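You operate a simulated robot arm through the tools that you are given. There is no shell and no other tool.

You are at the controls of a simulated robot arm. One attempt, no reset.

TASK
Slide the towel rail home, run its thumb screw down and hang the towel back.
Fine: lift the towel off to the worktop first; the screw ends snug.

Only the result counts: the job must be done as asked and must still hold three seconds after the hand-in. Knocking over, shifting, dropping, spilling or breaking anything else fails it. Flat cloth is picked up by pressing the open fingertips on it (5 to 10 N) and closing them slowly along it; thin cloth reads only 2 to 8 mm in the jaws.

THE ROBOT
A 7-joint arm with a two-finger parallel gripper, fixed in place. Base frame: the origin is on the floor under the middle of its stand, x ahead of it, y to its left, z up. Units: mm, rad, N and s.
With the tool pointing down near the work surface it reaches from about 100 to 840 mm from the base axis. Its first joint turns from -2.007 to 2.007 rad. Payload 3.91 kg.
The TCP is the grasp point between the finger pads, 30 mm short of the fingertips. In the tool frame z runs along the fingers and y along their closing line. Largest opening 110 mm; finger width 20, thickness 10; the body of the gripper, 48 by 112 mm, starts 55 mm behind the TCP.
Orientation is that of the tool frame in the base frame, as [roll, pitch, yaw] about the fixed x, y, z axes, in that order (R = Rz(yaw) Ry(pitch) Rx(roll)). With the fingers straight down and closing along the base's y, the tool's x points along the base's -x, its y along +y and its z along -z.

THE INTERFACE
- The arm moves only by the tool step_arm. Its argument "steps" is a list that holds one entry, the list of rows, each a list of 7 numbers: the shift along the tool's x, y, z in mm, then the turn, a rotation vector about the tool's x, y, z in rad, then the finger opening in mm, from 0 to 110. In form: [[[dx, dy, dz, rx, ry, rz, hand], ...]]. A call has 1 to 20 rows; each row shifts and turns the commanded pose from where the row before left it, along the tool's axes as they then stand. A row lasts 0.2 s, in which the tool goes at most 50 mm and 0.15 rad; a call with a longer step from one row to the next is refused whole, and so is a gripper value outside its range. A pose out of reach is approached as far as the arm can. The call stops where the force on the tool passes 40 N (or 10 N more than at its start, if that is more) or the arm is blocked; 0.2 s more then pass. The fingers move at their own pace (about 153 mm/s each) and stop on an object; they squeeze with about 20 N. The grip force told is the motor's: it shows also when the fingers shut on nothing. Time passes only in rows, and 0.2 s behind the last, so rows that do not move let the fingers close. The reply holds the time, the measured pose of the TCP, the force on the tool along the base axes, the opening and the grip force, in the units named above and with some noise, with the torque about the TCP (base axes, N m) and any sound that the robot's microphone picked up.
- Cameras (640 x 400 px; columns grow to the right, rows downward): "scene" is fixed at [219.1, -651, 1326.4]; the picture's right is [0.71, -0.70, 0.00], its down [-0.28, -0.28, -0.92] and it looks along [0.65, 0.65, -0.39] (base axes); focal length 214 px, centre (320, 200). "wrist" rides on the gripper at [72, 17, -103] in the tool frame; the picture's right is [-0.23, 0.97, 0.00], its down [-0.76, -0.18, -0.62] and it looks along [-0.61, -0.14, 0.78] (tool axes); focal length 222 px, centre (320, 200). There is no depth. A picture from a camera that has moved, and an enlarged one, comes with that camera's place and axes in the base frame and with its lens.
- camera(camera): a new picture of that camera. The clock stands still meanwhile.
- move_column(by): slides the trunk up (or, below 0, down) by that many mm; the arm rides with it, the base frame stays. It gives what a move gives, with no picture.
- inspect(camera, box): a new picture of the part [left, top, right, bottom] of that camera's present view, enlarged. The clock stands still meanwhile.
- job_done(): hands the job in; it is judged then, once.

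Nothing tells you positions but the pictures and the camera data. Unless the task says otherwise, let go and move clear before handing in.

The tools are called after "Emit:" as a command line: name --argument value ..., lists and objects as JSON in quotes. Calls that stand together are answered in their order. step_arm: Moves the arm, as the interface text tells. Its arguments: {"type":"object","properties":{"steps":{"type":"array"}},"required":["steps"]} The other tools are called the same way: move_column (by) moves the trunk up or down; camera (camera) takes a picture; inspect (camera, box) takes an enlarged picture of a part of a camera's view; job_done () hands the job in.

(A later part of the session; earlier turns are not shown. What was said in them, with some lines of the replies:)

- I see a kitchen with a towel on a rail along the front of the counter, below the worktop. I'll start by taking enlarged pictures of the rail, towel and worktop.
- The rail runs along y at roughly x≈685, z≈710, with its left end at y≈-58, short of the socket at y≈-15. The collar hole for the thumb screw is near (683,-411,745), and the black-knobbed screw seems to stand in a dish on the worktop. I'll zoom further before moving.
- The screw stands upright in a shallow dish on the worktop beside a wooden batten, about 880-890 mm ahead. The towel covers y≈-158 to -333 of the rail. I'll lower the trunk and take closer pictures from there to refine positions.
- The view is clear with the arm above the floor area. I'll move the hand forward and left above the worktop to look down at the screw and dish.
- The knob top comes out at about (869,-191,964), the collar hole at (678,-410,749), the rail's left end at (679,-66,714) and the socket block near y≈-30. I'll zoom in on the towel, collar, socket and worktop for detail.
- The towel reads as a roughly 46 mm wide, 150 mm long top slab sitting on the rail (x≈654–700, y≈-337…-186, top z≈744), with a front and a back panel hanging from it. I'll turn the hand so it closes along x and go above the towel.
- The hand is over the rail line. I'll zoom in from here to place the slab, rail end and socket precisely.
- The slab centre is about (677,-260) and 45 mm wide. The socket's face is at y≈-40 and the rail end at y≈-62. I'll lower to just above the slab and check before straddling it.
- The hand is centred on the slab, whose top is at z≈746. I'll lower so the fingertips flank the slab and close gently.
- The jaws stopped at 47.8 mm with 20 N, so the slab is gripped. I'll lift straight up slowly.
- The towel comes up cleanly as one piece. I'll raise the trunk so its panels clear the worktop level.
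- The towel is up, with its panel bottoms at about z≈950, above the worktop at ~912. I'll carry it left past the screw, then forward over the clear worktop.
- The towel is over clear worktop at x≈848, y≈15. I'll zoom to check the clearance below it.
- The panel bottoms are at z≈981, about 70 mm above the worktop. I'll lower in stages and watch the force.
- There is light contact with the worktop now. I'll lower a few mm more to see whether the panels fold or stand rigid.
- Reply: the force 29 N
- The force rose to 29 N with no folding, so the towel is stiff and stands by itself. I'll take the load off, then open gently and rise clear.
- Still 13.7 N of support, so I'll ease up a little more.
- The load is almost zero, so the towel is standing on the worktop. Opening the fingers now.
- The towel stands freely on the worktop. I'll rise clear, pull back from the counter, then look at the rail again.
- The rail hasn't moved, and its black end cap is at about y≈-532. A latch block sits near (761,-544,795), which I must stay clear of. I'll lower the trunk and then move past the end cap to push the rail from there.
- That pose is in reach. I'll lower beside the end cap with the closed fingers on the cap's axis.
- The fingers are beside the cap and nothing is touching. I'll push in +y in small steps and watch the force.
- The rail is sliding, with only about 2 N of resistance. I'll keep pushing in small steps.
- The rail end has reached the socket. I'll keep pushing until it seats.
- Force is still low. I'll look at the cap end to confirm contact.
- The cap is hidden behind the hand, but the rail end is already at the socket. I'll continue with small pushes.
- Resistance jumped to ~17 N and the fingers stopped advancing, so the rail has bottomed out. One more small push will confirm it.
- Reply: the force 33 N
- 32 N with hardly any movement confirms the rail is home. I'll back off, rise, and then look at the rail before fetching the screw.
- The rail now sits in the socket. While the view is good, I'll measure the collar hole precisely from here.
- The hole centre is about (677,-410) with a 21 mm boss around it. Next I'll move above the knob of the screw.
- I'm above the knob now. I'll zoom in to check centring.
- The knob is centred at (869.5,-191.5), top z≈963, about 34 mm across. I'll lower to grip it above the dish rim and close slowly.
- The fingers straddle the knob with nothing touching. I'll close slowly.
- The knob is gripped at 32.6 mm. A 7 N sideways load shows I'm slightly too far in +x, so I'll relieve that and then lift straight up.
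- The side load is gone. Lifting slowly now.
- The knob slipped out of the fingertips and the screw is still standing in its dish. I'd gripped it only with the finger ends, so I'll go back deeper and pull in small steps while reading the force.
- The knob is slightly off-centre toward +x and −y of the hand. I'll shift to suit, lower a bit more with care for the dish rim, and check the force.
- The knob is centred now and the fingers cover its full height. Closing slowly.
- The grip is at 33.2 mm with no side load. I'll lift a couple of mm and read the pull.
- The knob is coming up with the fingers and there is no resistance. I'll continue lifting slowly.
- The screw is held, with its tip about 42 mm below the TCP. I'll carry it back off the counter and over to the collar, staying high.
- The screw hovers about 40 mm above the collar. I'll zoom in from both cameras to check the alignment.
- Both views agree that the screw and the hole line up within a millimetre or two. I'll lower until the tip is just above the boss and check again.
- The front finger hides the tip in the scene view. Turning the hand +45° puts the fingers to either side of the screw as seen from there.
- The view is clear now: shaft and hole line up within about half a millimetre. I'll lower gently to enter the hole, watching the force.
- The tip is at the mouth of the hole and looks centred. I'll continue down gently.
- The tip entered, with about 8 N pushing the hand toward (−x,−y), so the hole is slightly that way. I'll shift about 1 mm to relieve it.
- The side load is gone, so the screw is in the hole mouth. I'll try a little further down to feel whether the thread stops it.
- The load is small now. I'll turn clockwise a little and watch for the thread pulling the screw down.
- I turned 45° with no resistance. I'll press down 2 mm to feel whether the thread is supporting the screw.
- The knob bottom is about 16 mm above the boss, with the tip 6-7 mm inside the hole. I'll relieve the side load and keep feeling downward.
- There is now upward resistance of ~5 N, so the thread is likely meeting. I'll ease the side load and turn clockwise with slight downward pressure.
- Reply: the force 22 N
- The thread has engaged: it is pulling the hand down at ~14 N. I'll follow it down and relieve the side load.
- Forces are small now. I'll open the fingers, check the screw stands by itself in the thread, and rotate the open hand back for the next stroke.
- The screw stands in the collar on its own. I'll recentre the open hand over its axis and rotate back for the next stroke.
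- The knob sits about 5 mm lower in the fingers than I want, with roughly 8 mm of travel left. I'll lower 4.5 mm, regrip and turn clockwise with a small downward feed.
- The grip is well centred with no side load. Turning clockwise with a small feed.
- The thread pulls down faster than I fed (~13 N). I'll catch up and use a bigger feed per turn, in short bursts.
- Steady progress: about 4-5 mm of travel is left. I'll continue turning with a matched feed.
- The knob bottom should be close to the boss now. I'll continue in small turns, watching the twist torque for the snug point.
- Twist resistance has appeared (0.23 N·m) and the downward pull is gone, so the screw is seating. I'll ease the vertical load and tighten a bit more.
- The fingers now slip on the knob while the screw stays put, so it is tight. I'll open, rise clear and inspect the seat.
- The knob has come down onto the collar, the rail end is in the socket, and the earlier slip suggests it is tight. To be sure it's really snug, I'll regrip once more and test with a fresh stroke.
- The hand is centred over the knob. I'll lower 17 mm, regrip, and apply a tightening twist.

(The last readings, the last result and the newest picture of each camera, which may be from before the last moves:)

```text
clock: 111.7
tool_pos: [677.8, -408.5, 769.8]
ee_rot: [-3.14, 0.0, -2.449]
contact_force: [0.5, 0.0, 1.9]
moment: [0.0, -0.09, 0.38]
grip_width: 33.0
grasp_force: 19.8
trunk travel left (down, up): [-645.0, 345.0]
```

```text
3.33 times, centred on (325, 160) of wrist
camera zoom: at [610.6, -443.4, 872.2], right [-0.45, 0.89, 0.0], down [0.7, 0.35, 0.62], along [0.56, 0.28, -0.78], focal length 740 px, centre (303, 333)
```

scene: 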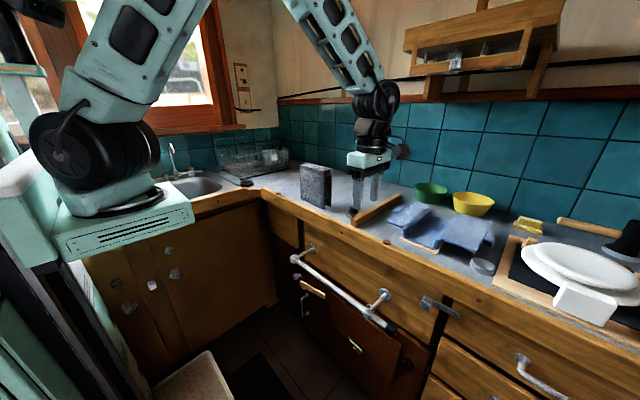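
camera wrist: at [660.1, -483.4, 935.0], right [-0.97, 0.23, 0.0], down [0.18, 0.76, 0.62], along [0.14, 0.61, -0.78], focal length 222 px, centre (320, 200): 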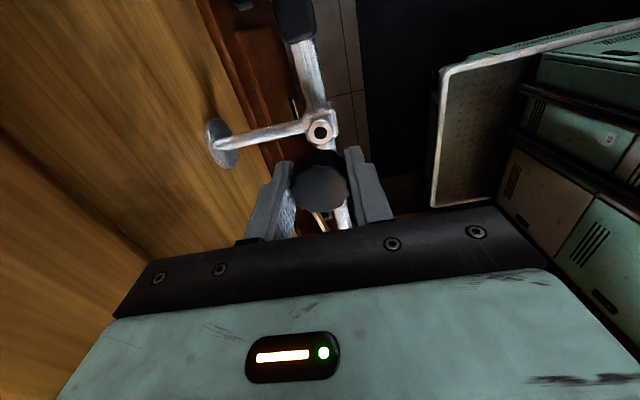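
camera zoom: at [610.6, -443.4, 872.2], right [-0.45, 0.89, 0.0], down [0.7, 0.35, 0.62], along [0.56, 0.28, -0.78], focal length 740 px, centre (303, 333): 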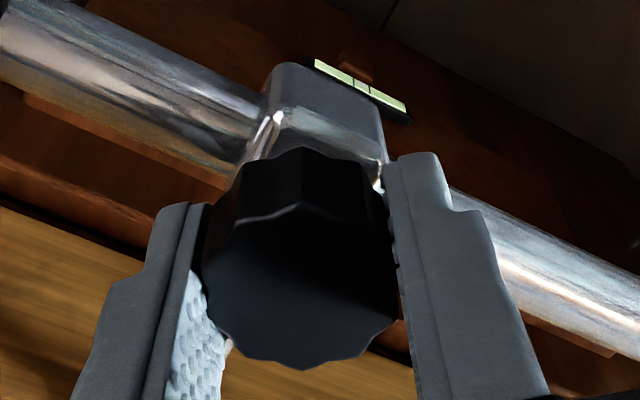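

The torque climbs to 0.38 N·m and the knob doesn't turn, so the screw is snug. I'll release and rise clear, then compare the pictures.

Emit:
step_arm --steps '[[[0, 0, 0, 0, 0, 0, 36], [0, 0, 0, 0, 0, 0, 45], [0, 0, 0, 0, 0, 0, 55], [0, 0, -5, 0, 0, 0, 55], [0, 0, -15, 0, 0, 0, 55], [0, 0, -25, 0, 0, 0, 55], [0, 0, -35, 0, 0, 0, 55], [0, 0, -40, 0, 0, 0, 55], [0, 0, 0, 0, 0, 0, 55]]]'

Emit:
inspect --camera "scene" --box '[360, 288, 384, 312]'

Emit:
inspect --camera "scene" --box '[280, 235, 420, 345]'

Emit:
camera --camera "scene"

```text
clock: 113.7
tool_pos: [676.3, -408.3, 891.0]
ee_rot: [3.141, 0.0, -2.449]
contact_force: [-1.0, -1.1, 1.0]
moment: [0.0, -0.01, 0.0]
grip_width: 55.0
grasp_force: 0.1
trunk travel left (down, up): [-645.0, 345.0]
```

```text
16.00 times, centred on (372, 300) of scene
camera zoom: at [219.1, -651.0, 1326.4], right [0.71, -0.7, 0.0], down [-0.28, -0.28, -0.92], along [0.65, 0.65, -0.39], focal length 3432 px, centre (-512, -1400)
```

zoom: 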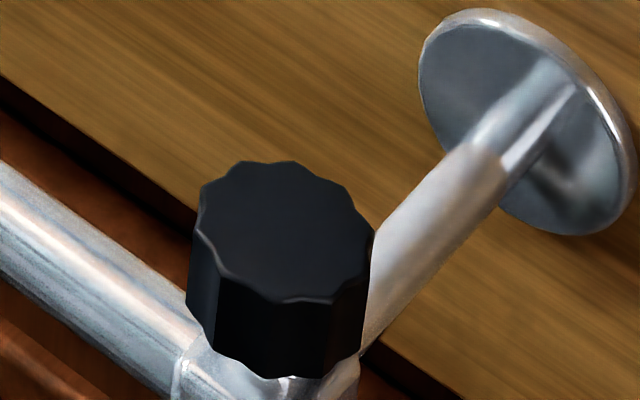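

```text
3.64 times, centred on (350, 290) of scene
camera zoom: at [219.1, -651.0, 1326.4], right [0.71, -0.7, 0.0], down [-0.28, -0.28, -0.92], along [0.65, 0.65, -0.39], focal length 780 px, centre (211, -127)
```

zoom: 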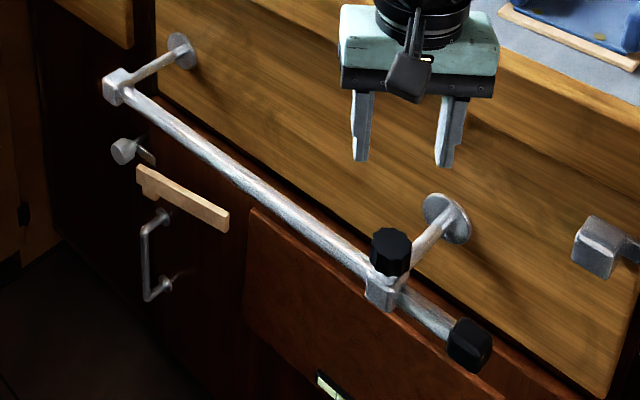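

```text
taken
```

scene: 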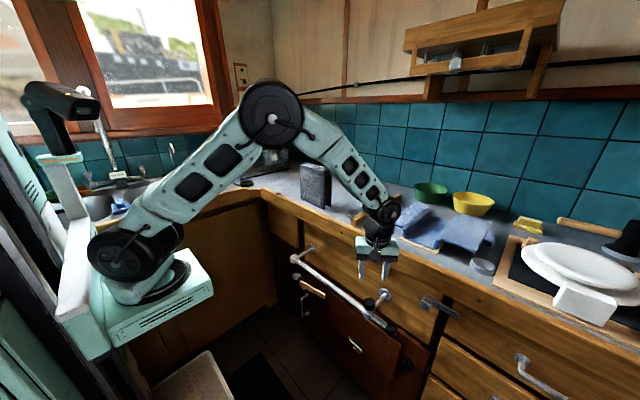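

The knob is unchanged by the last twist: it's snug and the rail is in its socket. Next I'll fetch the towel. I'll raise the trunk, turn the hand back so it closes along x, and go above the towel.

Emit:
move_column --by 210

Emit:
step_arm --steps '[[[0, 0, -20, 0, 0, 0, 60], [0, 0, -25, 0, 0, 0, 70], [0, 0, -20, 0, 0, 0, 90], [0, 0, 0, 0, 0, -0.146, 90], [0, 0, 0, 0, 0, -0.146, 90], [0, 0, 0, 0, 0, -0.146, 90], [0, 0, 0, 0, 0, -0.146, 90], [0, 0, 0, 0, 0, -0.146, 90], [0, 0, 0, 0, 0, -0.148, 90], [0, 0, 0, 0, 0, 0, 90]]]'

```text
clock: 116.0
tool_pos: [675.6, -410.2, 1102.0]
ee_rot: [-3.141, 0.001, -2.45]
contact_force: [-0.9, 0.4, 0.9]
moment: [0.01, 0.04, 0.06]
grip_width: 55.1
grasp_force: 0.0
trunk travel left (down, up): [-855.0, 135.0]
```

```text
clock: 118.2
tool_pos: [676.8, -409.3, 1166.8]
ee_rot: [3.141, 0.0, -1.569]
contact_force: [-0.1, -0.6, 0.5]
moment: [0.03, 0.02, -0.01]
grip_width: 90.1
grasp_force: 0.0
trunk travel left (down, up): [-855.0, 135.0]
```

I'll move left past everything, then forward above the towel.

Emit:
step_arm --steps '[[[-25, 0, 0, 0, 0, 0, 90], [-40, 0, 0, 0, 0, 0, 90], [-40, 0, 0, 0, 0, 0, 90], [-40, 0, 0, 0, 0, 0, 90], [-40, 0, 0, 0, 0, 0, 90], [-40, 0, 0, 0, 0, 0, 90], [-40, 0, 0, 0, 0, 0, 90], [-40, 0, 0, 0, 0, 0, 90], [-40, 0, 0, 0, 0, 0, 90], [-40, 0, 0, 0, 0, 0, 90], [-39.5, 0, 0, 0, 0, 0, 90], [0, -20, 0, 0, 0, 0, 90], [0, -35, 0, 0, 0, 0, 90], [0, -40, 0, 0, 0, 0, 90], [0, -35, 0, 0, 0, 0, 90], [0, -25, 0, 0, 0, 0, 90], [0, -17, 0, 0, 0, 0, 90], [0, 0, 0, 0, 0, 0, 90]]]'

Emit:
camera --camera "wrist"

Emit:
inspect --camera "scene" --box '[270, 120, 390, 240]'

```text
clock: 122.0
tool_pos: [848.9, 16.0, 1168.3]
ee_rot: [3.141, 0.0, -1.571]
contact_force: [0.4, 0.3, 0.4]
moment: [-0.01, 0.01, -0.03]
grip_width: 89.9
grasp_force: 0.1
trunk travel left (down, up): [-855.0, 135.0]
```

```text
taken
camera wrist: at [830.7, -57.9, 1270.5], right [-0.97, 0.23, 0.0], down [0.18, 0.76, 0.62], along [0.14, 0.61, -0.78], focal length 222 px, centre (320, 200)
```

wrist: 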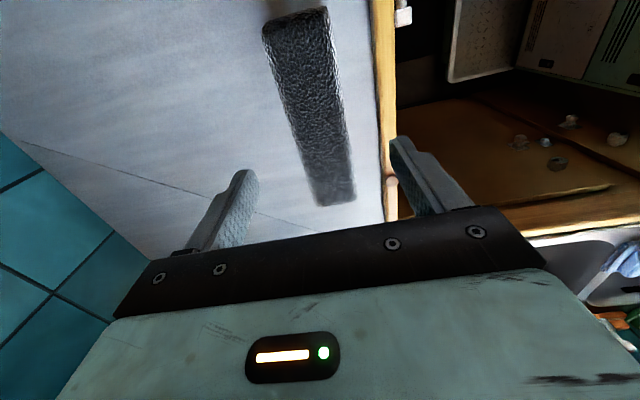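

```text
3.33 times, centred on (330, 180) of scene
camera zoom: at [219.1, -651.0, 1326.4], right [0.71, -0.7, 0.0], down [-0.28, -0.28, -0.92], along [0.65, 0.65, -0.39], focal length 715 px, centre (287, 267)
```

zoom: 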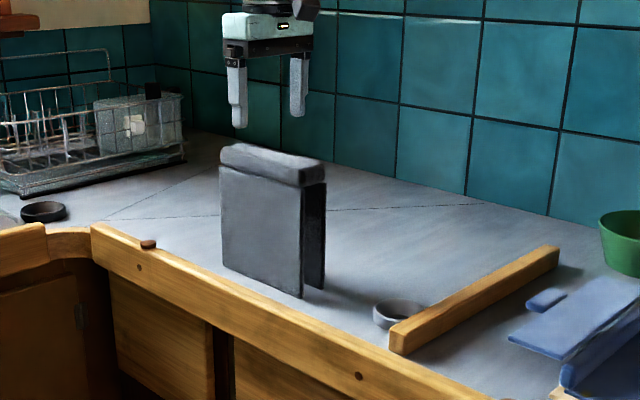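

The towel is where I left it and the hand is above it. I'll lower to the same grip height and close gently.

Emit:
step_arm --steps '[[[0, 0, 20, 0, 0, 0, 90], [0, 0, 25, 0, 0, 0, 90], [0, 0, 20, 0, 0, 0, 90], [0, 0, 10, 0, 0, 0, 90], [0, 0, 0, 0, 0, 0, 90], [0, 0, 0, 0, 0, 0, 70], [0, 0, 0, 0, 0, 0, 60], [0, 0, 0, 0, 0, 0, 54], [0, 0, 0, 0, 0, 0, 50], [0, 0, 0, 0, 0, 0, 46], [0, 0, 0, 0, 0, 0, 42], [0, 0, 0, 0, 0, 0, 36], [0, 0, 0, 0, 0, 0, 36]]]'

Emit:
inspect --camera "scene" --box '[270, 120, 390, 240]'

Emit:
camera --camera "wrist"

```text
clock: 124.8
tool_pos: [849.0, 15.1, 1091.3]
ee_rot: [3.141, 0.0, -1.572]
contact_force: [-0.8, 0.4, 0.2]
moment: [0.01, 0.05, 0.02]
grip_width: 47.9
grasp_force: 20.5
trunk travel left (down, up): [-855.0, 135.0]
```

```text
3.33 times, centred on (330, 180) of scene
camera zoom: at [219.1, -651.0, 1326.4], right [0.71, -0.7, 0.0], down [-0.28, -0.28, -0.92], along [0.65, 0.65, -0.39], focal length 715 px, centre (287, 267)
```

zoom: 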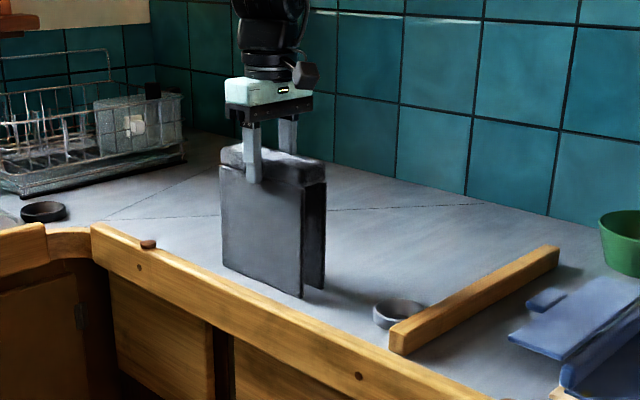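

```text
taken
camera wrist: at [830.9, -58.0, 1195.1], right [-0.97, 0.23, 0.0], down [0.18, 0.76, 0.62], along [0.14, 0.61, -0.78], focal length 222 px, centre (320, 200)
```

wrist: 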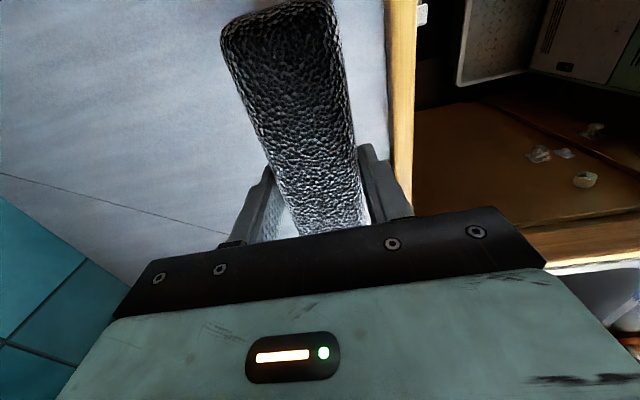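

The towel is gripped at 47.9 mm as before. I'll lift it, bring it back off the counter and over the rail, keeping high.

Emit:
step_arm --steps '[[[0, 0, -5, 0, 0, 0, 36], [0, 0, -10, 0, 0, 0, 36], [0, 0, -20, 0, 0, 0, 36], [0, 0, -20, 0, 0, 0, 36], [0, 0, -10, 0, 0, 0, 36], [0, 20, 0, 0, 0, 0, 36], [0, 30, 0, 0, 0, 0, 36], [0, 35, 0, 0, 0, 0, 36], [0, 35, 0, 0, 0, 0, 36], [0, 30, 0, 0, 0, 0, 36], [0, 20, 0, 0, 0, 0, 36], [0, 0, 0, 0, 0, 0, 36]]]'

Emit:
camera --camera "scene"

```text
clock: 127.4
tool_pos: [676.6, 13.2, 1156.7]
ee_rot: [-3.142, 0.0, -1.571]
contact_force: [-0.6, -0.3, -0.7]
moment: [0.02, -0.03, 0.01]
grip_width: 47.6
grasp_force: 19.9
trunk travel left (down, up): [-855.0, 135.0]
```

```text
taken
```

scene: 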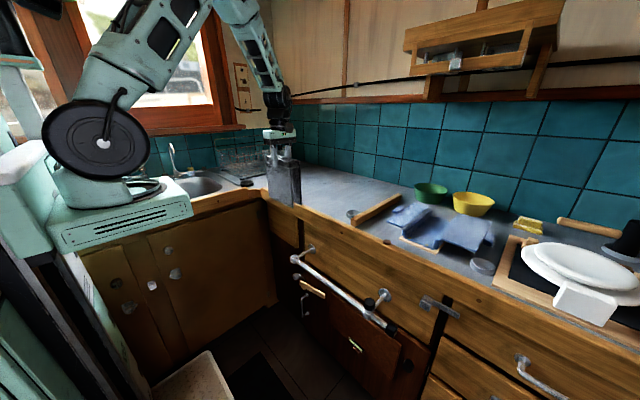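

The towel is held well. Now to the right along the rail to y≈-248, and then down with the trunk until just above the rail.

Emit:
step_arm --steps '[[[22, 0, 0, 0, 0, 0, 36], [35, 0, 0, 0, 0, 0, 36], [40, 0, 0, 0, 0, 0, 36], [40, 0, 0, 0, 0, 0, 36], [40, 0, 0, 0, 0, 0, 36], [40, 0, 0, 0, 0, 0, 36], [30, 0, 0, 0, 0, 0, 36], [15, 0, 0, 0, 0, 0, 36], [0, 0, 0, 0, 0, 0, 36], [0, 0, 0, 0, 0, 0, 36]]]'

Emit:
move_column --by -220

Emit:
inspect --camera "scene" --box '[290, 200, 410, 340]'

Emit:
camera --camera "wrist"

```text
clock: 129.6
tool_pos: [679.0, -246.5, 1156.9]
ee_rot: [-3.141, 0.0, -1.57]
contact_force: [-0.5, -0.6, -1.7]
moment: [-0.02, 0.04, 0.03]
grip_width: 47.7
grasp_force: 19.8
trunk travel left (down, up): [-855.0, 135.0]
```

```text
clock: 131.9
tool_pos: [678.7, -247.4, 936.8]
ee_rot: [-3.141, 0.0, -1.569]
contact_force: [-0.2, 0.2, -1.2]
moment: [0.01, 0.0, -0.02]
grip_width: 47.7
grasp_force: 19.8
trunk travel left (down, up): [-635.0, 355.0]
```

```text
2.86 times, centred on (350, 270) of scene
camera zoom: at [219.1, -651.0, 1326.4], right [0.71, -0.7, 0.0], down [-0.28, -0.28, -0.92], along [0.65, 0.65, -0.39], focal length 613 px, centre (234, 0)
```

zoom: 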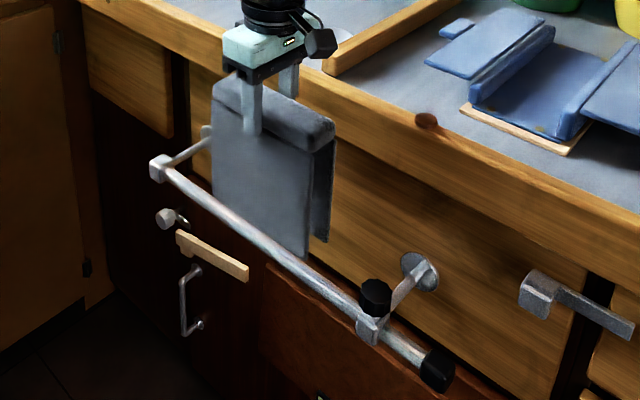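

```text
taken
camera wrist: at [661.2, -319.8, 1039.7], right [-0.97, 0.23, 0.0], down [0.18, 0.76, 0.62], along [0.14, 0.61, -0.78], focal length 222 px, centre (320, 200)
```

wrist: 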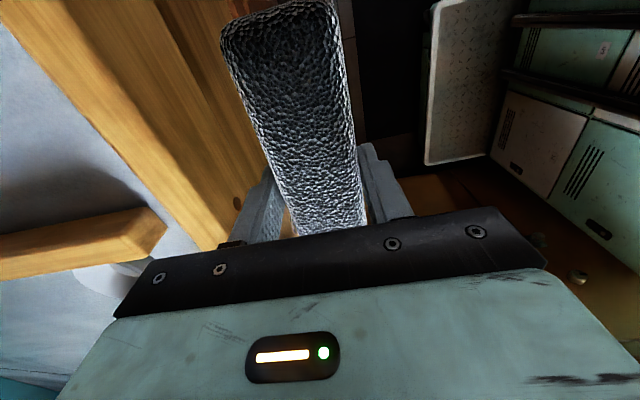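

The towel hangs above the rail. I'll lower until the panel edges are just above it, then check that they straddle it.

Emit:
step_arm --steps '[[[0, 0, 10, 0, 0, 0, 36], [0, 0, 10, 0, 0, 0, 36], [0, 0, 5, 0, 0, 0, 36], [0, 0, 0, 0, 0, 0, 36], [0, 0, 0, 0, 0, 0, 36]]]'

Emit:
inspect --camera "scene" --box '[330, 245, 370, 285]'

Emit:
inspect --camera "scene" --box '[315, 240, 365, 290]'

```text
clock: 133.1
tool_pos: [679.4, -246.0, 911.5]
ee_rot: [-3.142, 0.001, -1.57]
contact_force: [0.4, 0.2, -1.6]
moment: [-0.04, -0.01, 0.01]
grip_width: 47.7
grasp_force: 20.0
trunk travel left (down, up): [-635.0, 355.0]
```

```text
10.00 times, centred on (350, 265) of scene
camera zoom: at [219.1, -651.0, 1326.4], right [0.71, -0.7, 0.0], down [-0.28, -0.28, -0.92], along [0.65, 0.65, -0.39], focal length 2145 px, centre (20, -450)
```

zoom: 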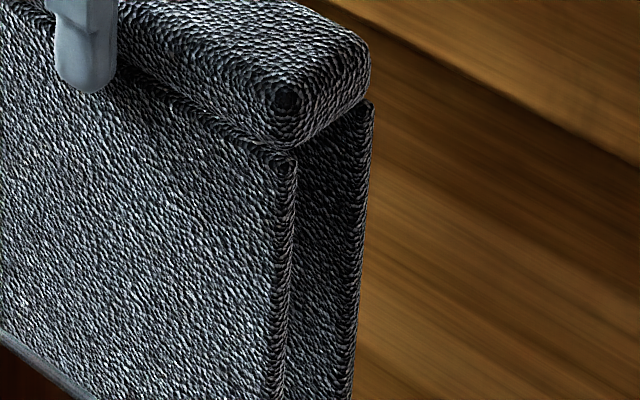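

```text
8.00 times, centred on (340, 265) of scene
camera zoom: at [219.1, -651.0, 1326.4], right [0.71, -0.7, 0.0], down [-0.28, -0.28, -0.92], along [0.65, 0.65, -0.39], focal length 1716 px, centre (160, -320)
```

zoom: 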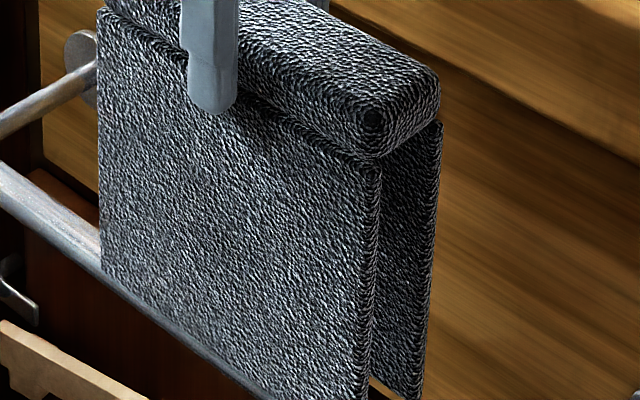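

Emit:
inspect --camera "scene" --box '[325, 265, 375, 305]'

Emit:
inspect --camera "wrist" --box '[200, 0, 400, 130]'

```text
10.00 times, centred on (350, 285) of scene
camera zoom: at [219.1, -651.0, 1326.4], right [0.71, -0.7, 0.0], down [-0.28, -0.28, -0.92], along [0.65, 0.65, -0.39], focal length 2145 px, centre (20, -650)
```

zoom: 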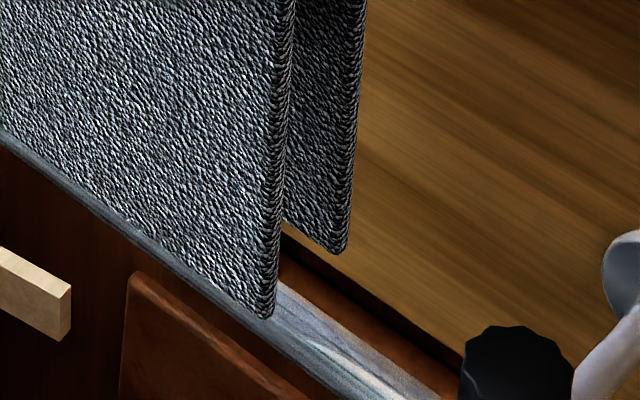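

```text
3.08 times, centred on (300, 65) of wrist
camera zoom: at [661.7, -319.9, 1014.7], right [-0.97, 0.23, 0.0], down [0.18, 0.76, 0.62], along [0.14, 0.61, -0.78], focal length 684 px, centre (382, 615)
```

zoom: 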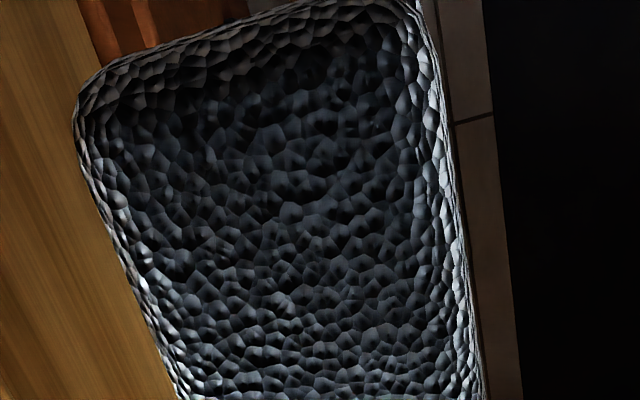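

The panel edges sit on either side of the rail, with a few mm of clearance. I'll lower slowly past the rail and check the force and picture.

Emit:
step_arm --steps '[[[0, 0, 4, 0, 0, 0, 36], [0, 0, 4, 0, 0, 0, 36], [0, 0, 4, 0, 0, 0, 36], [0, 0, 4, 0, 0, 0, 36], [0, 0, 0, 0, 0, 0, 36]]]'

Emit:
inspect --camera "scene" --box '[325, 265, 375, 305]'

```text
clock: 134.3
tool_pos: [676.9, -246.2, 895.6]
ee_rot: [-3.142, 0.0, -1.571]
contact_force: [0.6, 0.1, -1.9]
moment: [-0.05, 0.02, -0.04]
grip_width: 47.6
grasp_force: 19.6
trunk travel left (down, up): [-635.0, 355.0]
```

```text
10.00 times, centred on (350, 285) of scene
camera zoom: at [219.1, -651.0, 1326.4], right [0.71, -0.7, 0.0], down [-0.28, -0.28, -0.92], along [0.65, 0.65, -0.39], focal length 2145 px, centre (20, -650)
```

zoom: 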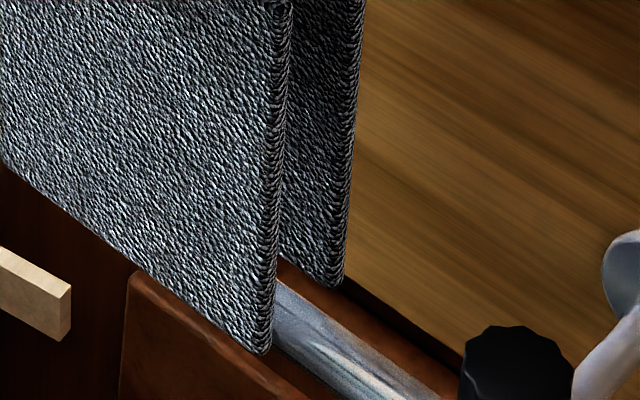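

The front panel is now in front of the rail and the back panel behind it, and there is no contact force. I'll continue down.

Emit:
step_arm --steps '[[[0, 0, 10, 0, 0, 0, 36], [0, 0, 12, 0, 0, 0, 36], [0, 0, 12, 0, 0, 0, 36], [0, 0, 12, 0, 0, 0, 36], [0, 0, 12, 0, 0, 0, 36], [0, 0, 12, 0, 0, 0, 36], [0, 0, 12, 0, 0, 0, 36], [0, 0, 12, 0, 0, 0, 36], [0, 0, 12, 0, 0, 0, 36], [0, 0, 12, 0, 0, 0, 36], [0, 0, 8, 0, 0, 0, 36], [0, 0, 4, 0, 0, 0, 36], [0, 0, 0, 0, 0, 0, 36]]]'

Emit:
inspect --camera "scene" --box '[300, 240, 390, 330]'

```text
clock: 137.1
tool_pos: [679.2, -246.8, 765.9]
ee_rot: [-3.141, 0.001, -1.571]
contact_force: [-0.5, 0.7, -1.3]
moment: [0.02, 0.01, 0.01]
grip_width: 47.8
grasp_force: 20.3
trunk travel left (down, up): [-635.0, 355.0]
```

```text
4.44 times, centred on (345, 285) of scene
camera zoom: at [219.1, -651.0, 1326.4], right [0.71, -0.7, 0.0], down [-0.28, -0.28, -0.92], along [0.65, 0.65, -0.39], focal length 953 px, centre (209, -178)
```

zoom: 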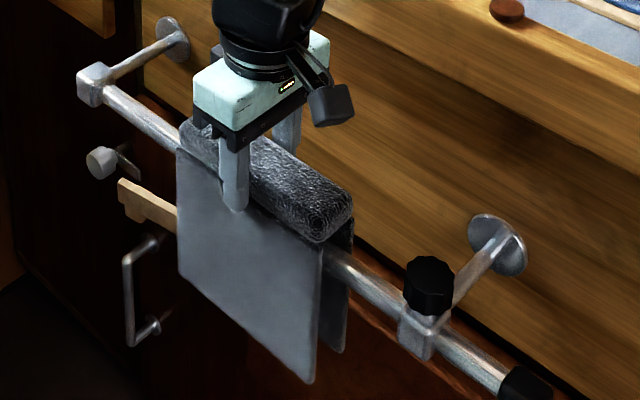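

The towel straddles the rail, about 12 mm from resting on it. I'll go down the last bit in small steps until it rests.

Emit:
step_arm --steps '[[[0, 0, 3, 0, 0, 0, 36], [0, 0, 3, 0, 0, 0, 36], [0, 0, 2, 0, 0, 0, 36], [0, 0, 0, 0, 0, 0, 36]]]'

```text
clock: 138.1
tool_pos: [679.3, -247.7, 757.2]
ee_rot: [-3.14, 0.0, -1.571]
contact_force: [0.4, 0.0, -1.7]
moment: [0.01, -0.02, -0.01]
grip_width: 47.6
grasp_force: 19.6
trunk travel left (down, up): [-635.0, 355.0]
```

Emit:
step_arm --steps '[[[0, 0, 1.5, 0, 0, 0, 36], [0, 0, 1.0, 0, 0, 0, 36], [0, 0, 0, 0, 0, 0, 36]]]'

```text
clock: 138.9
tool_pos: [678.9, -247.6, 754.4]
ee_rot: [-3.14, 0.001, -1.57]
contact_force: [0.3, 0.2, -1.1]
moment: [-0.02, 0.0, -0.06]
grip_width: 47.7
grasp_force: 19.8
trunk travel left (down, up): [-635.0, 355.0]
```

Emit:
step_arm --steps '[[[0, 0, 1.0, 0, 0, 0, 36], [0, 0, 1.0, 0, 0, 0, 36], [0, 0, 0, 0, 0, 0, 36]]]'

```text
clock: 139.7
tool_pos: [679.5, -245.4, 754.0]
ee_rot: [3.141, 0.001, -1.571]
contact_force: [0.4, 1.1, -0.5]
moment: [0.02, 0.0, 0.0]
grip_width: 47.7
grasp_force: 20.0
trunk travel left (down, up): [-635.0, 355.0]
```

Emit:
step_arm --steps '[[[0, 0, 1.0, 0, 0, 0, 36], [0, 0, 0, 0, 0, 0, 36]]]'

Emit:
inspect --camera "scene" --box '[330, 270, 370, 305]'

```text
clock: 140.3
tool_pos: [678.1, -247.3, 751.5]
ee_rot: [3.141, 0.001, -1.571]
contact_force: [-1.5, -0.2, 3.8]
moment: [0.05, -0.01, 0.01]
grip_width: 47.8
grasp_force: 20.0
trunk travel left (down, up): [-635.0, 355.0]
```

```text
11.43 times, centred on (350, 288) of scene
camera zoom: at [219.1, -651.0, 1326.4], right [0.71, -0.7, 0.0], down [-0.28, -0.28, -0.92], along [0.65, 0.65, -0.39], focal length 2451 px, centre (-23, -800)
```

zoom: 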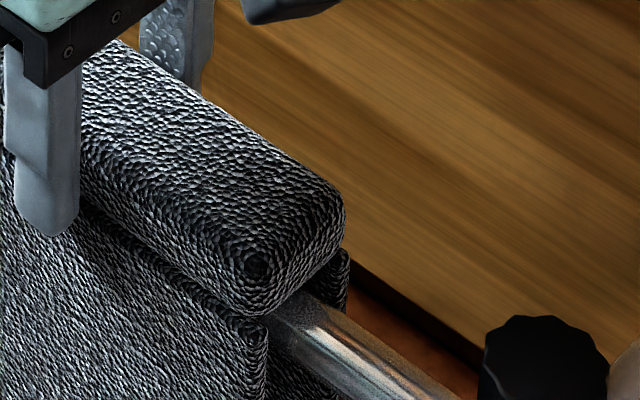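

The slab now rests on the rail with ~4 N of support. I'll open the fingers gently and rise straight up.

Emit:
step_arm --steps '[[[0, 0, -0.3, 0, 0, 0, 40], [0, 0, 0, 0, 0, 0, 49], [0, 0, 0, 0, 0, 0, 51], [0, 0, 0, 0, 0, 0, 54], [0, 0, 0, 0, 0, 0, 60], [0, 0, 0, 0, 0, 0, 75], [0, 0, 0, 0, 0, 0, 90], [0, 0, 0, 0, 0, 0, 90]]]'

Emit:
inspect --camera "scene" --box '[300, 240, 390, 330]'

Emit:
camera --camera "wrist"

```text
clock: 142.1
tool_pos: [678.5, -245.6, 752.1]
ee_rot: [-3.142, 0.001, -1.57]
contact_force: [0.0, -0.2, -0.1]
moment: [0.01, 0.0, 0.0]
grip_width: 90.2
grasp_force: 0.1
trunk travel left (down, up): [-635.0, 355.0]
```

```text
4.44 times, centred on (345, 285) of scene
camera zoom: at [219.1, -651.0, 1326.4], right [0.71, -0.7, 0.0], down [-0.28, -0.28, -0.92], along [0.65, 0.65, -0.39], focal length 953 px, centre (209, -178)
```

zoom: 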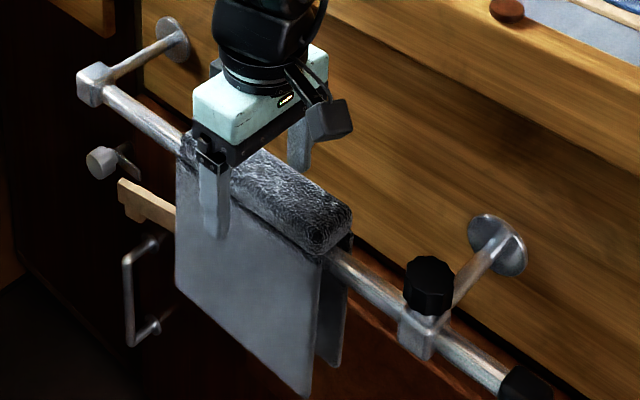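

```text
taken
camera wrist: at [661.4, -319.7, 855.5], right [-0.97, 0.23, 0.0], down [0.18, 0.76, 0.62], along [0.14, 0.61, -0.78], focal length 222 px, centre (320, 200)
```

wrist: 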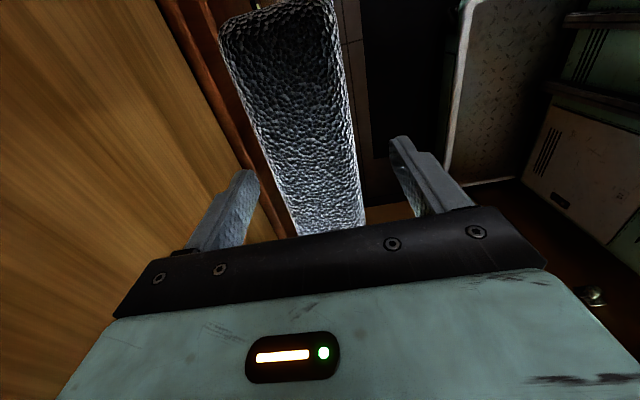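

The towel hangs on the rail and the fingers are clear of it. I'll rise straight up and back away.

Emit:
step_arm --steps '[[[0, 0, -8, 0, 0, 0, 90], [0, 0, -15, 0, 0, 0, 90], [0, 0, -25, 0, 0, 0, 90], [0, 0, -35, 0, 0, 0, 90], [0, 0, -40, 0, 0, 0, 90], [0, 0, -40, 0, 0, 0, 90], [0, 20, -40, 0, 0, 0, 90], [0, 40, -20, 0, 0, 0, 90], [0, 45, 0, 0, 0, 0, 90], [0, 45, 0, 0, 0, 0, 90], [0, 45, 0, 0, 0, 0, 90], [0, 0, 0, 0, 0, 0, 90]]]'

Emit:
camera --camera "scene"

Emit:
inspect --camera "scene" --box '[280, 235, 420, 345]'

Emit:
inspect --camera "scene" --box '[310, 262, 362, 340]'

Emit:
inspect --camera "scene" --box '[360, 288, 384, 312]'

Emit:
inspect --camera "scene" --box '[285, 235, 325, 270]'

```text
clock: 144.7
tool_pos: [481.9, -248.3, 974.9]
ee_rot: [-3.141, -0.001, -1.571]
contact_force: [1.1, -0.9, -0.3]
moment: [0.0, 0.02, -0.02]
grip_width: 89.8
grasp_force: 0.0
trunk travel left (down, up): [-635.0, 355.0]
```

```text
taken
```

scene: 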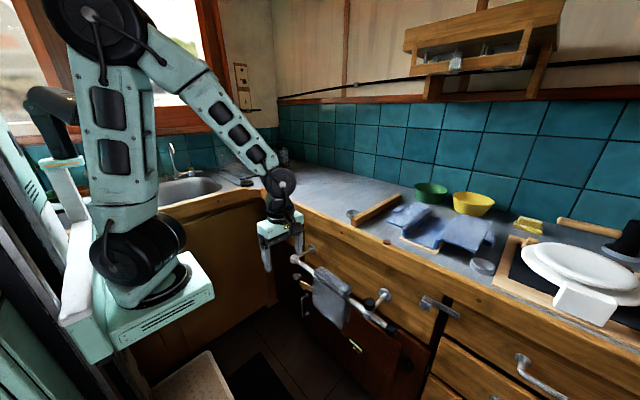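

```text
3.64 times, centred on (350, 290) of scene
camera zoom: at [219.1, -651.0, 1326.4], right [0.71, -0.7, 0.0], down [-0.28, -0.28, -0.92], along [0.65, 0.65, -0.39], focal length 780 px, centre (211, -127)
```

zoom: 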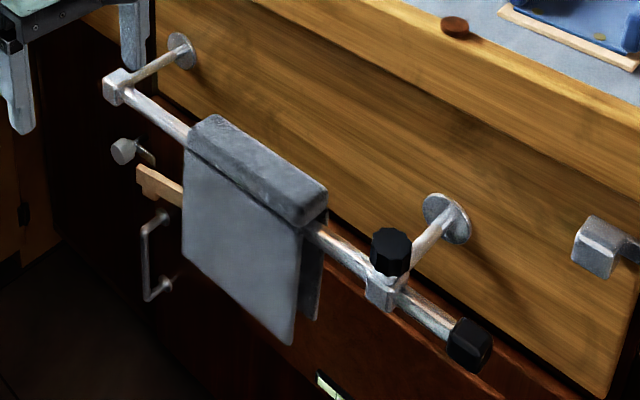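

```text
5.13 times, centred on (336, 301) of scene
camera zoom: at [219.1, -651.0, 1326.4], right [0.71, -0.7, 0.0], down [-0.28, -0.28, -0.92], along [0.65, 0.65, -0.39], focal length 1100 px, centre (238, -318)
```

zoom: 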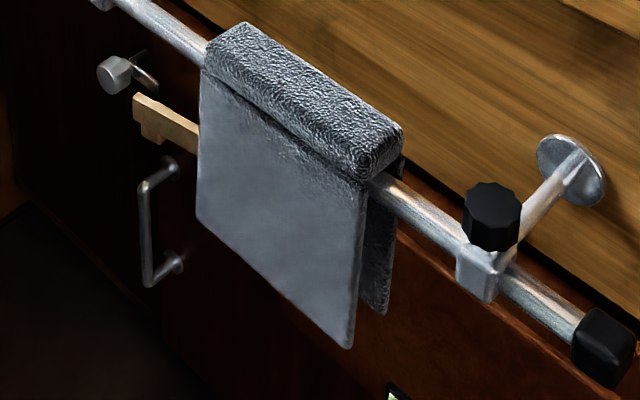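

```text
16.00 times, centred on (372, 300) of scene
camera zoom: at [219.1, -651.0, 1326.4], right [0.71, -0.7, 0.0], down [-0.28, -0.28, -0.92], along [0.65, 0.65, -0.39], focal length 3432 px, centre (-512, -1400)
```

zoom: 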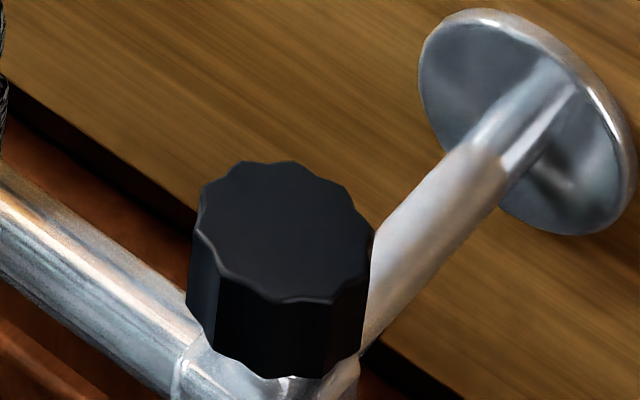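

```text
11.43 times, centred on (305, 252) of scene
camera zoom: at [219.1, -651.0, 1326.4], right [0.71, -0.7, 0.0], down [-0.28, -0.28, -0.92], along [0.65, 0.65, -0.39], focal length 2451 px, centre (491, -400)
```

zoom: 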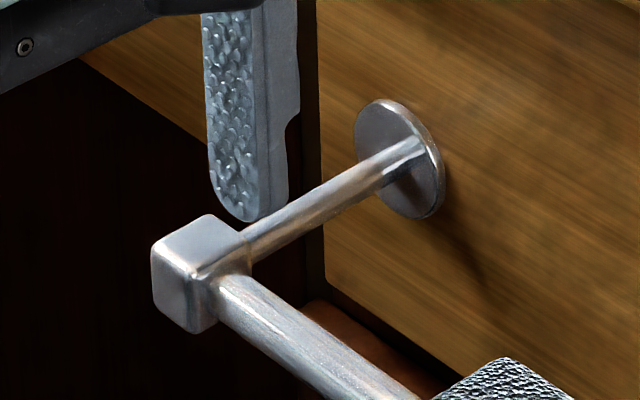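

The rail is home, the screw is seated and the towel hangs straight. I'll check the dish and batten haven't shifted, and look at the left counter, before handing in.

Emit:
inspect --camera "scene" --box '[335, 190, 395, 230]'

Emit:
inspect --camera "scene" --box '[230, 140, 410, 260]'

Emit:
camera --camera "wrist"

```text
10.00 times, centred on (365, 210) of scene
camera zoom: at [219.1, -651.0, 1326.4], right [0.71, -0.7, 0.0], down [-0.28, -0.28, -0.92], along [0.65, 0.65, -0.39], focal length 2145 px, centre (-130, 100)
```

zoom: 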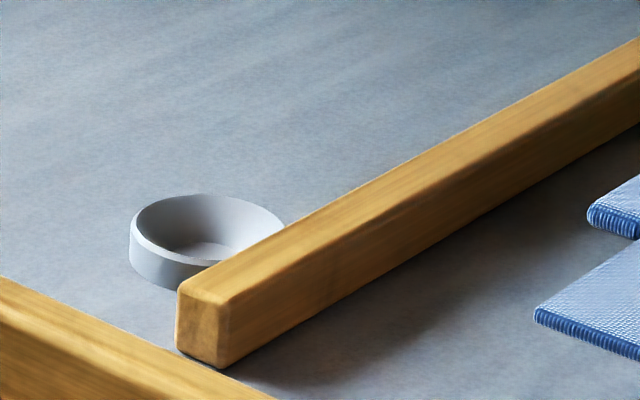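

```text
3.33 times, centred on (320, 200) of scene
camera zoom: at [219.1, -651.0, 1326.4], right [0.71, -0.7, 0.0], down [-0.28, -0.28, -0.92], along [0.65, 0.65, -0.39], focal length 715 px, centre (320, 200)
```

zoom: 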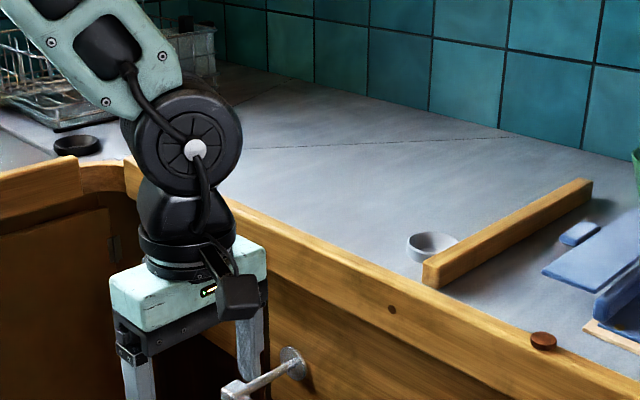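

```text
taken
camera wrist: at [464.8, -321.1, 1077.9], right [-0.97, 0.23, 0.0], down [0.18, 0.76, 0.62], along [0.14, 0.61, -0.78], focal length 222 px, centre (320, 200)
```

wrist: 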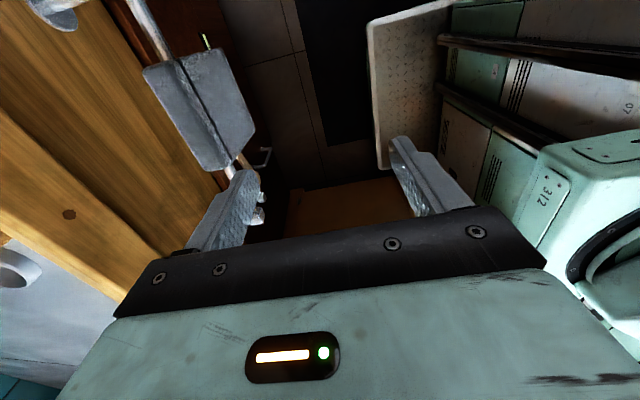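

The dish and batten are exactly where they were. The rail is in its socket, the screw is snug in the collar, the towel hangs over the rail, and the hand is clear. I'm handing the job in.

Emit:
job_done

```text
The job is handed in.
```

The job is handed in: the towel rail is home, its thumb screw is snug and the towel is back on the rail. I don't have the verdict, only my own checks from just before.

- **Towel off:** I lifted it off first and stood it on the clear worktop. It turned out stiff enough to stand by itself.
- **Rail:** I pushed it in from the end cap until it bottomed in the left socket. At about 32 N it would go no further.
- **Thumb screw:** I picked it out of its dish and ran it down in the collar. A last tightening twist reached 0.38 N·m without turning the knob. My first grip on it slipped, but the screw stayed standing in the dish.
- **Towel back:** It rests on the rail with one panel in front and one behind, about 13 mm left of where it hung before.
- **Everything else:** The dish and the wooden batten beside it are where they were, and the hand is clear of the rail.
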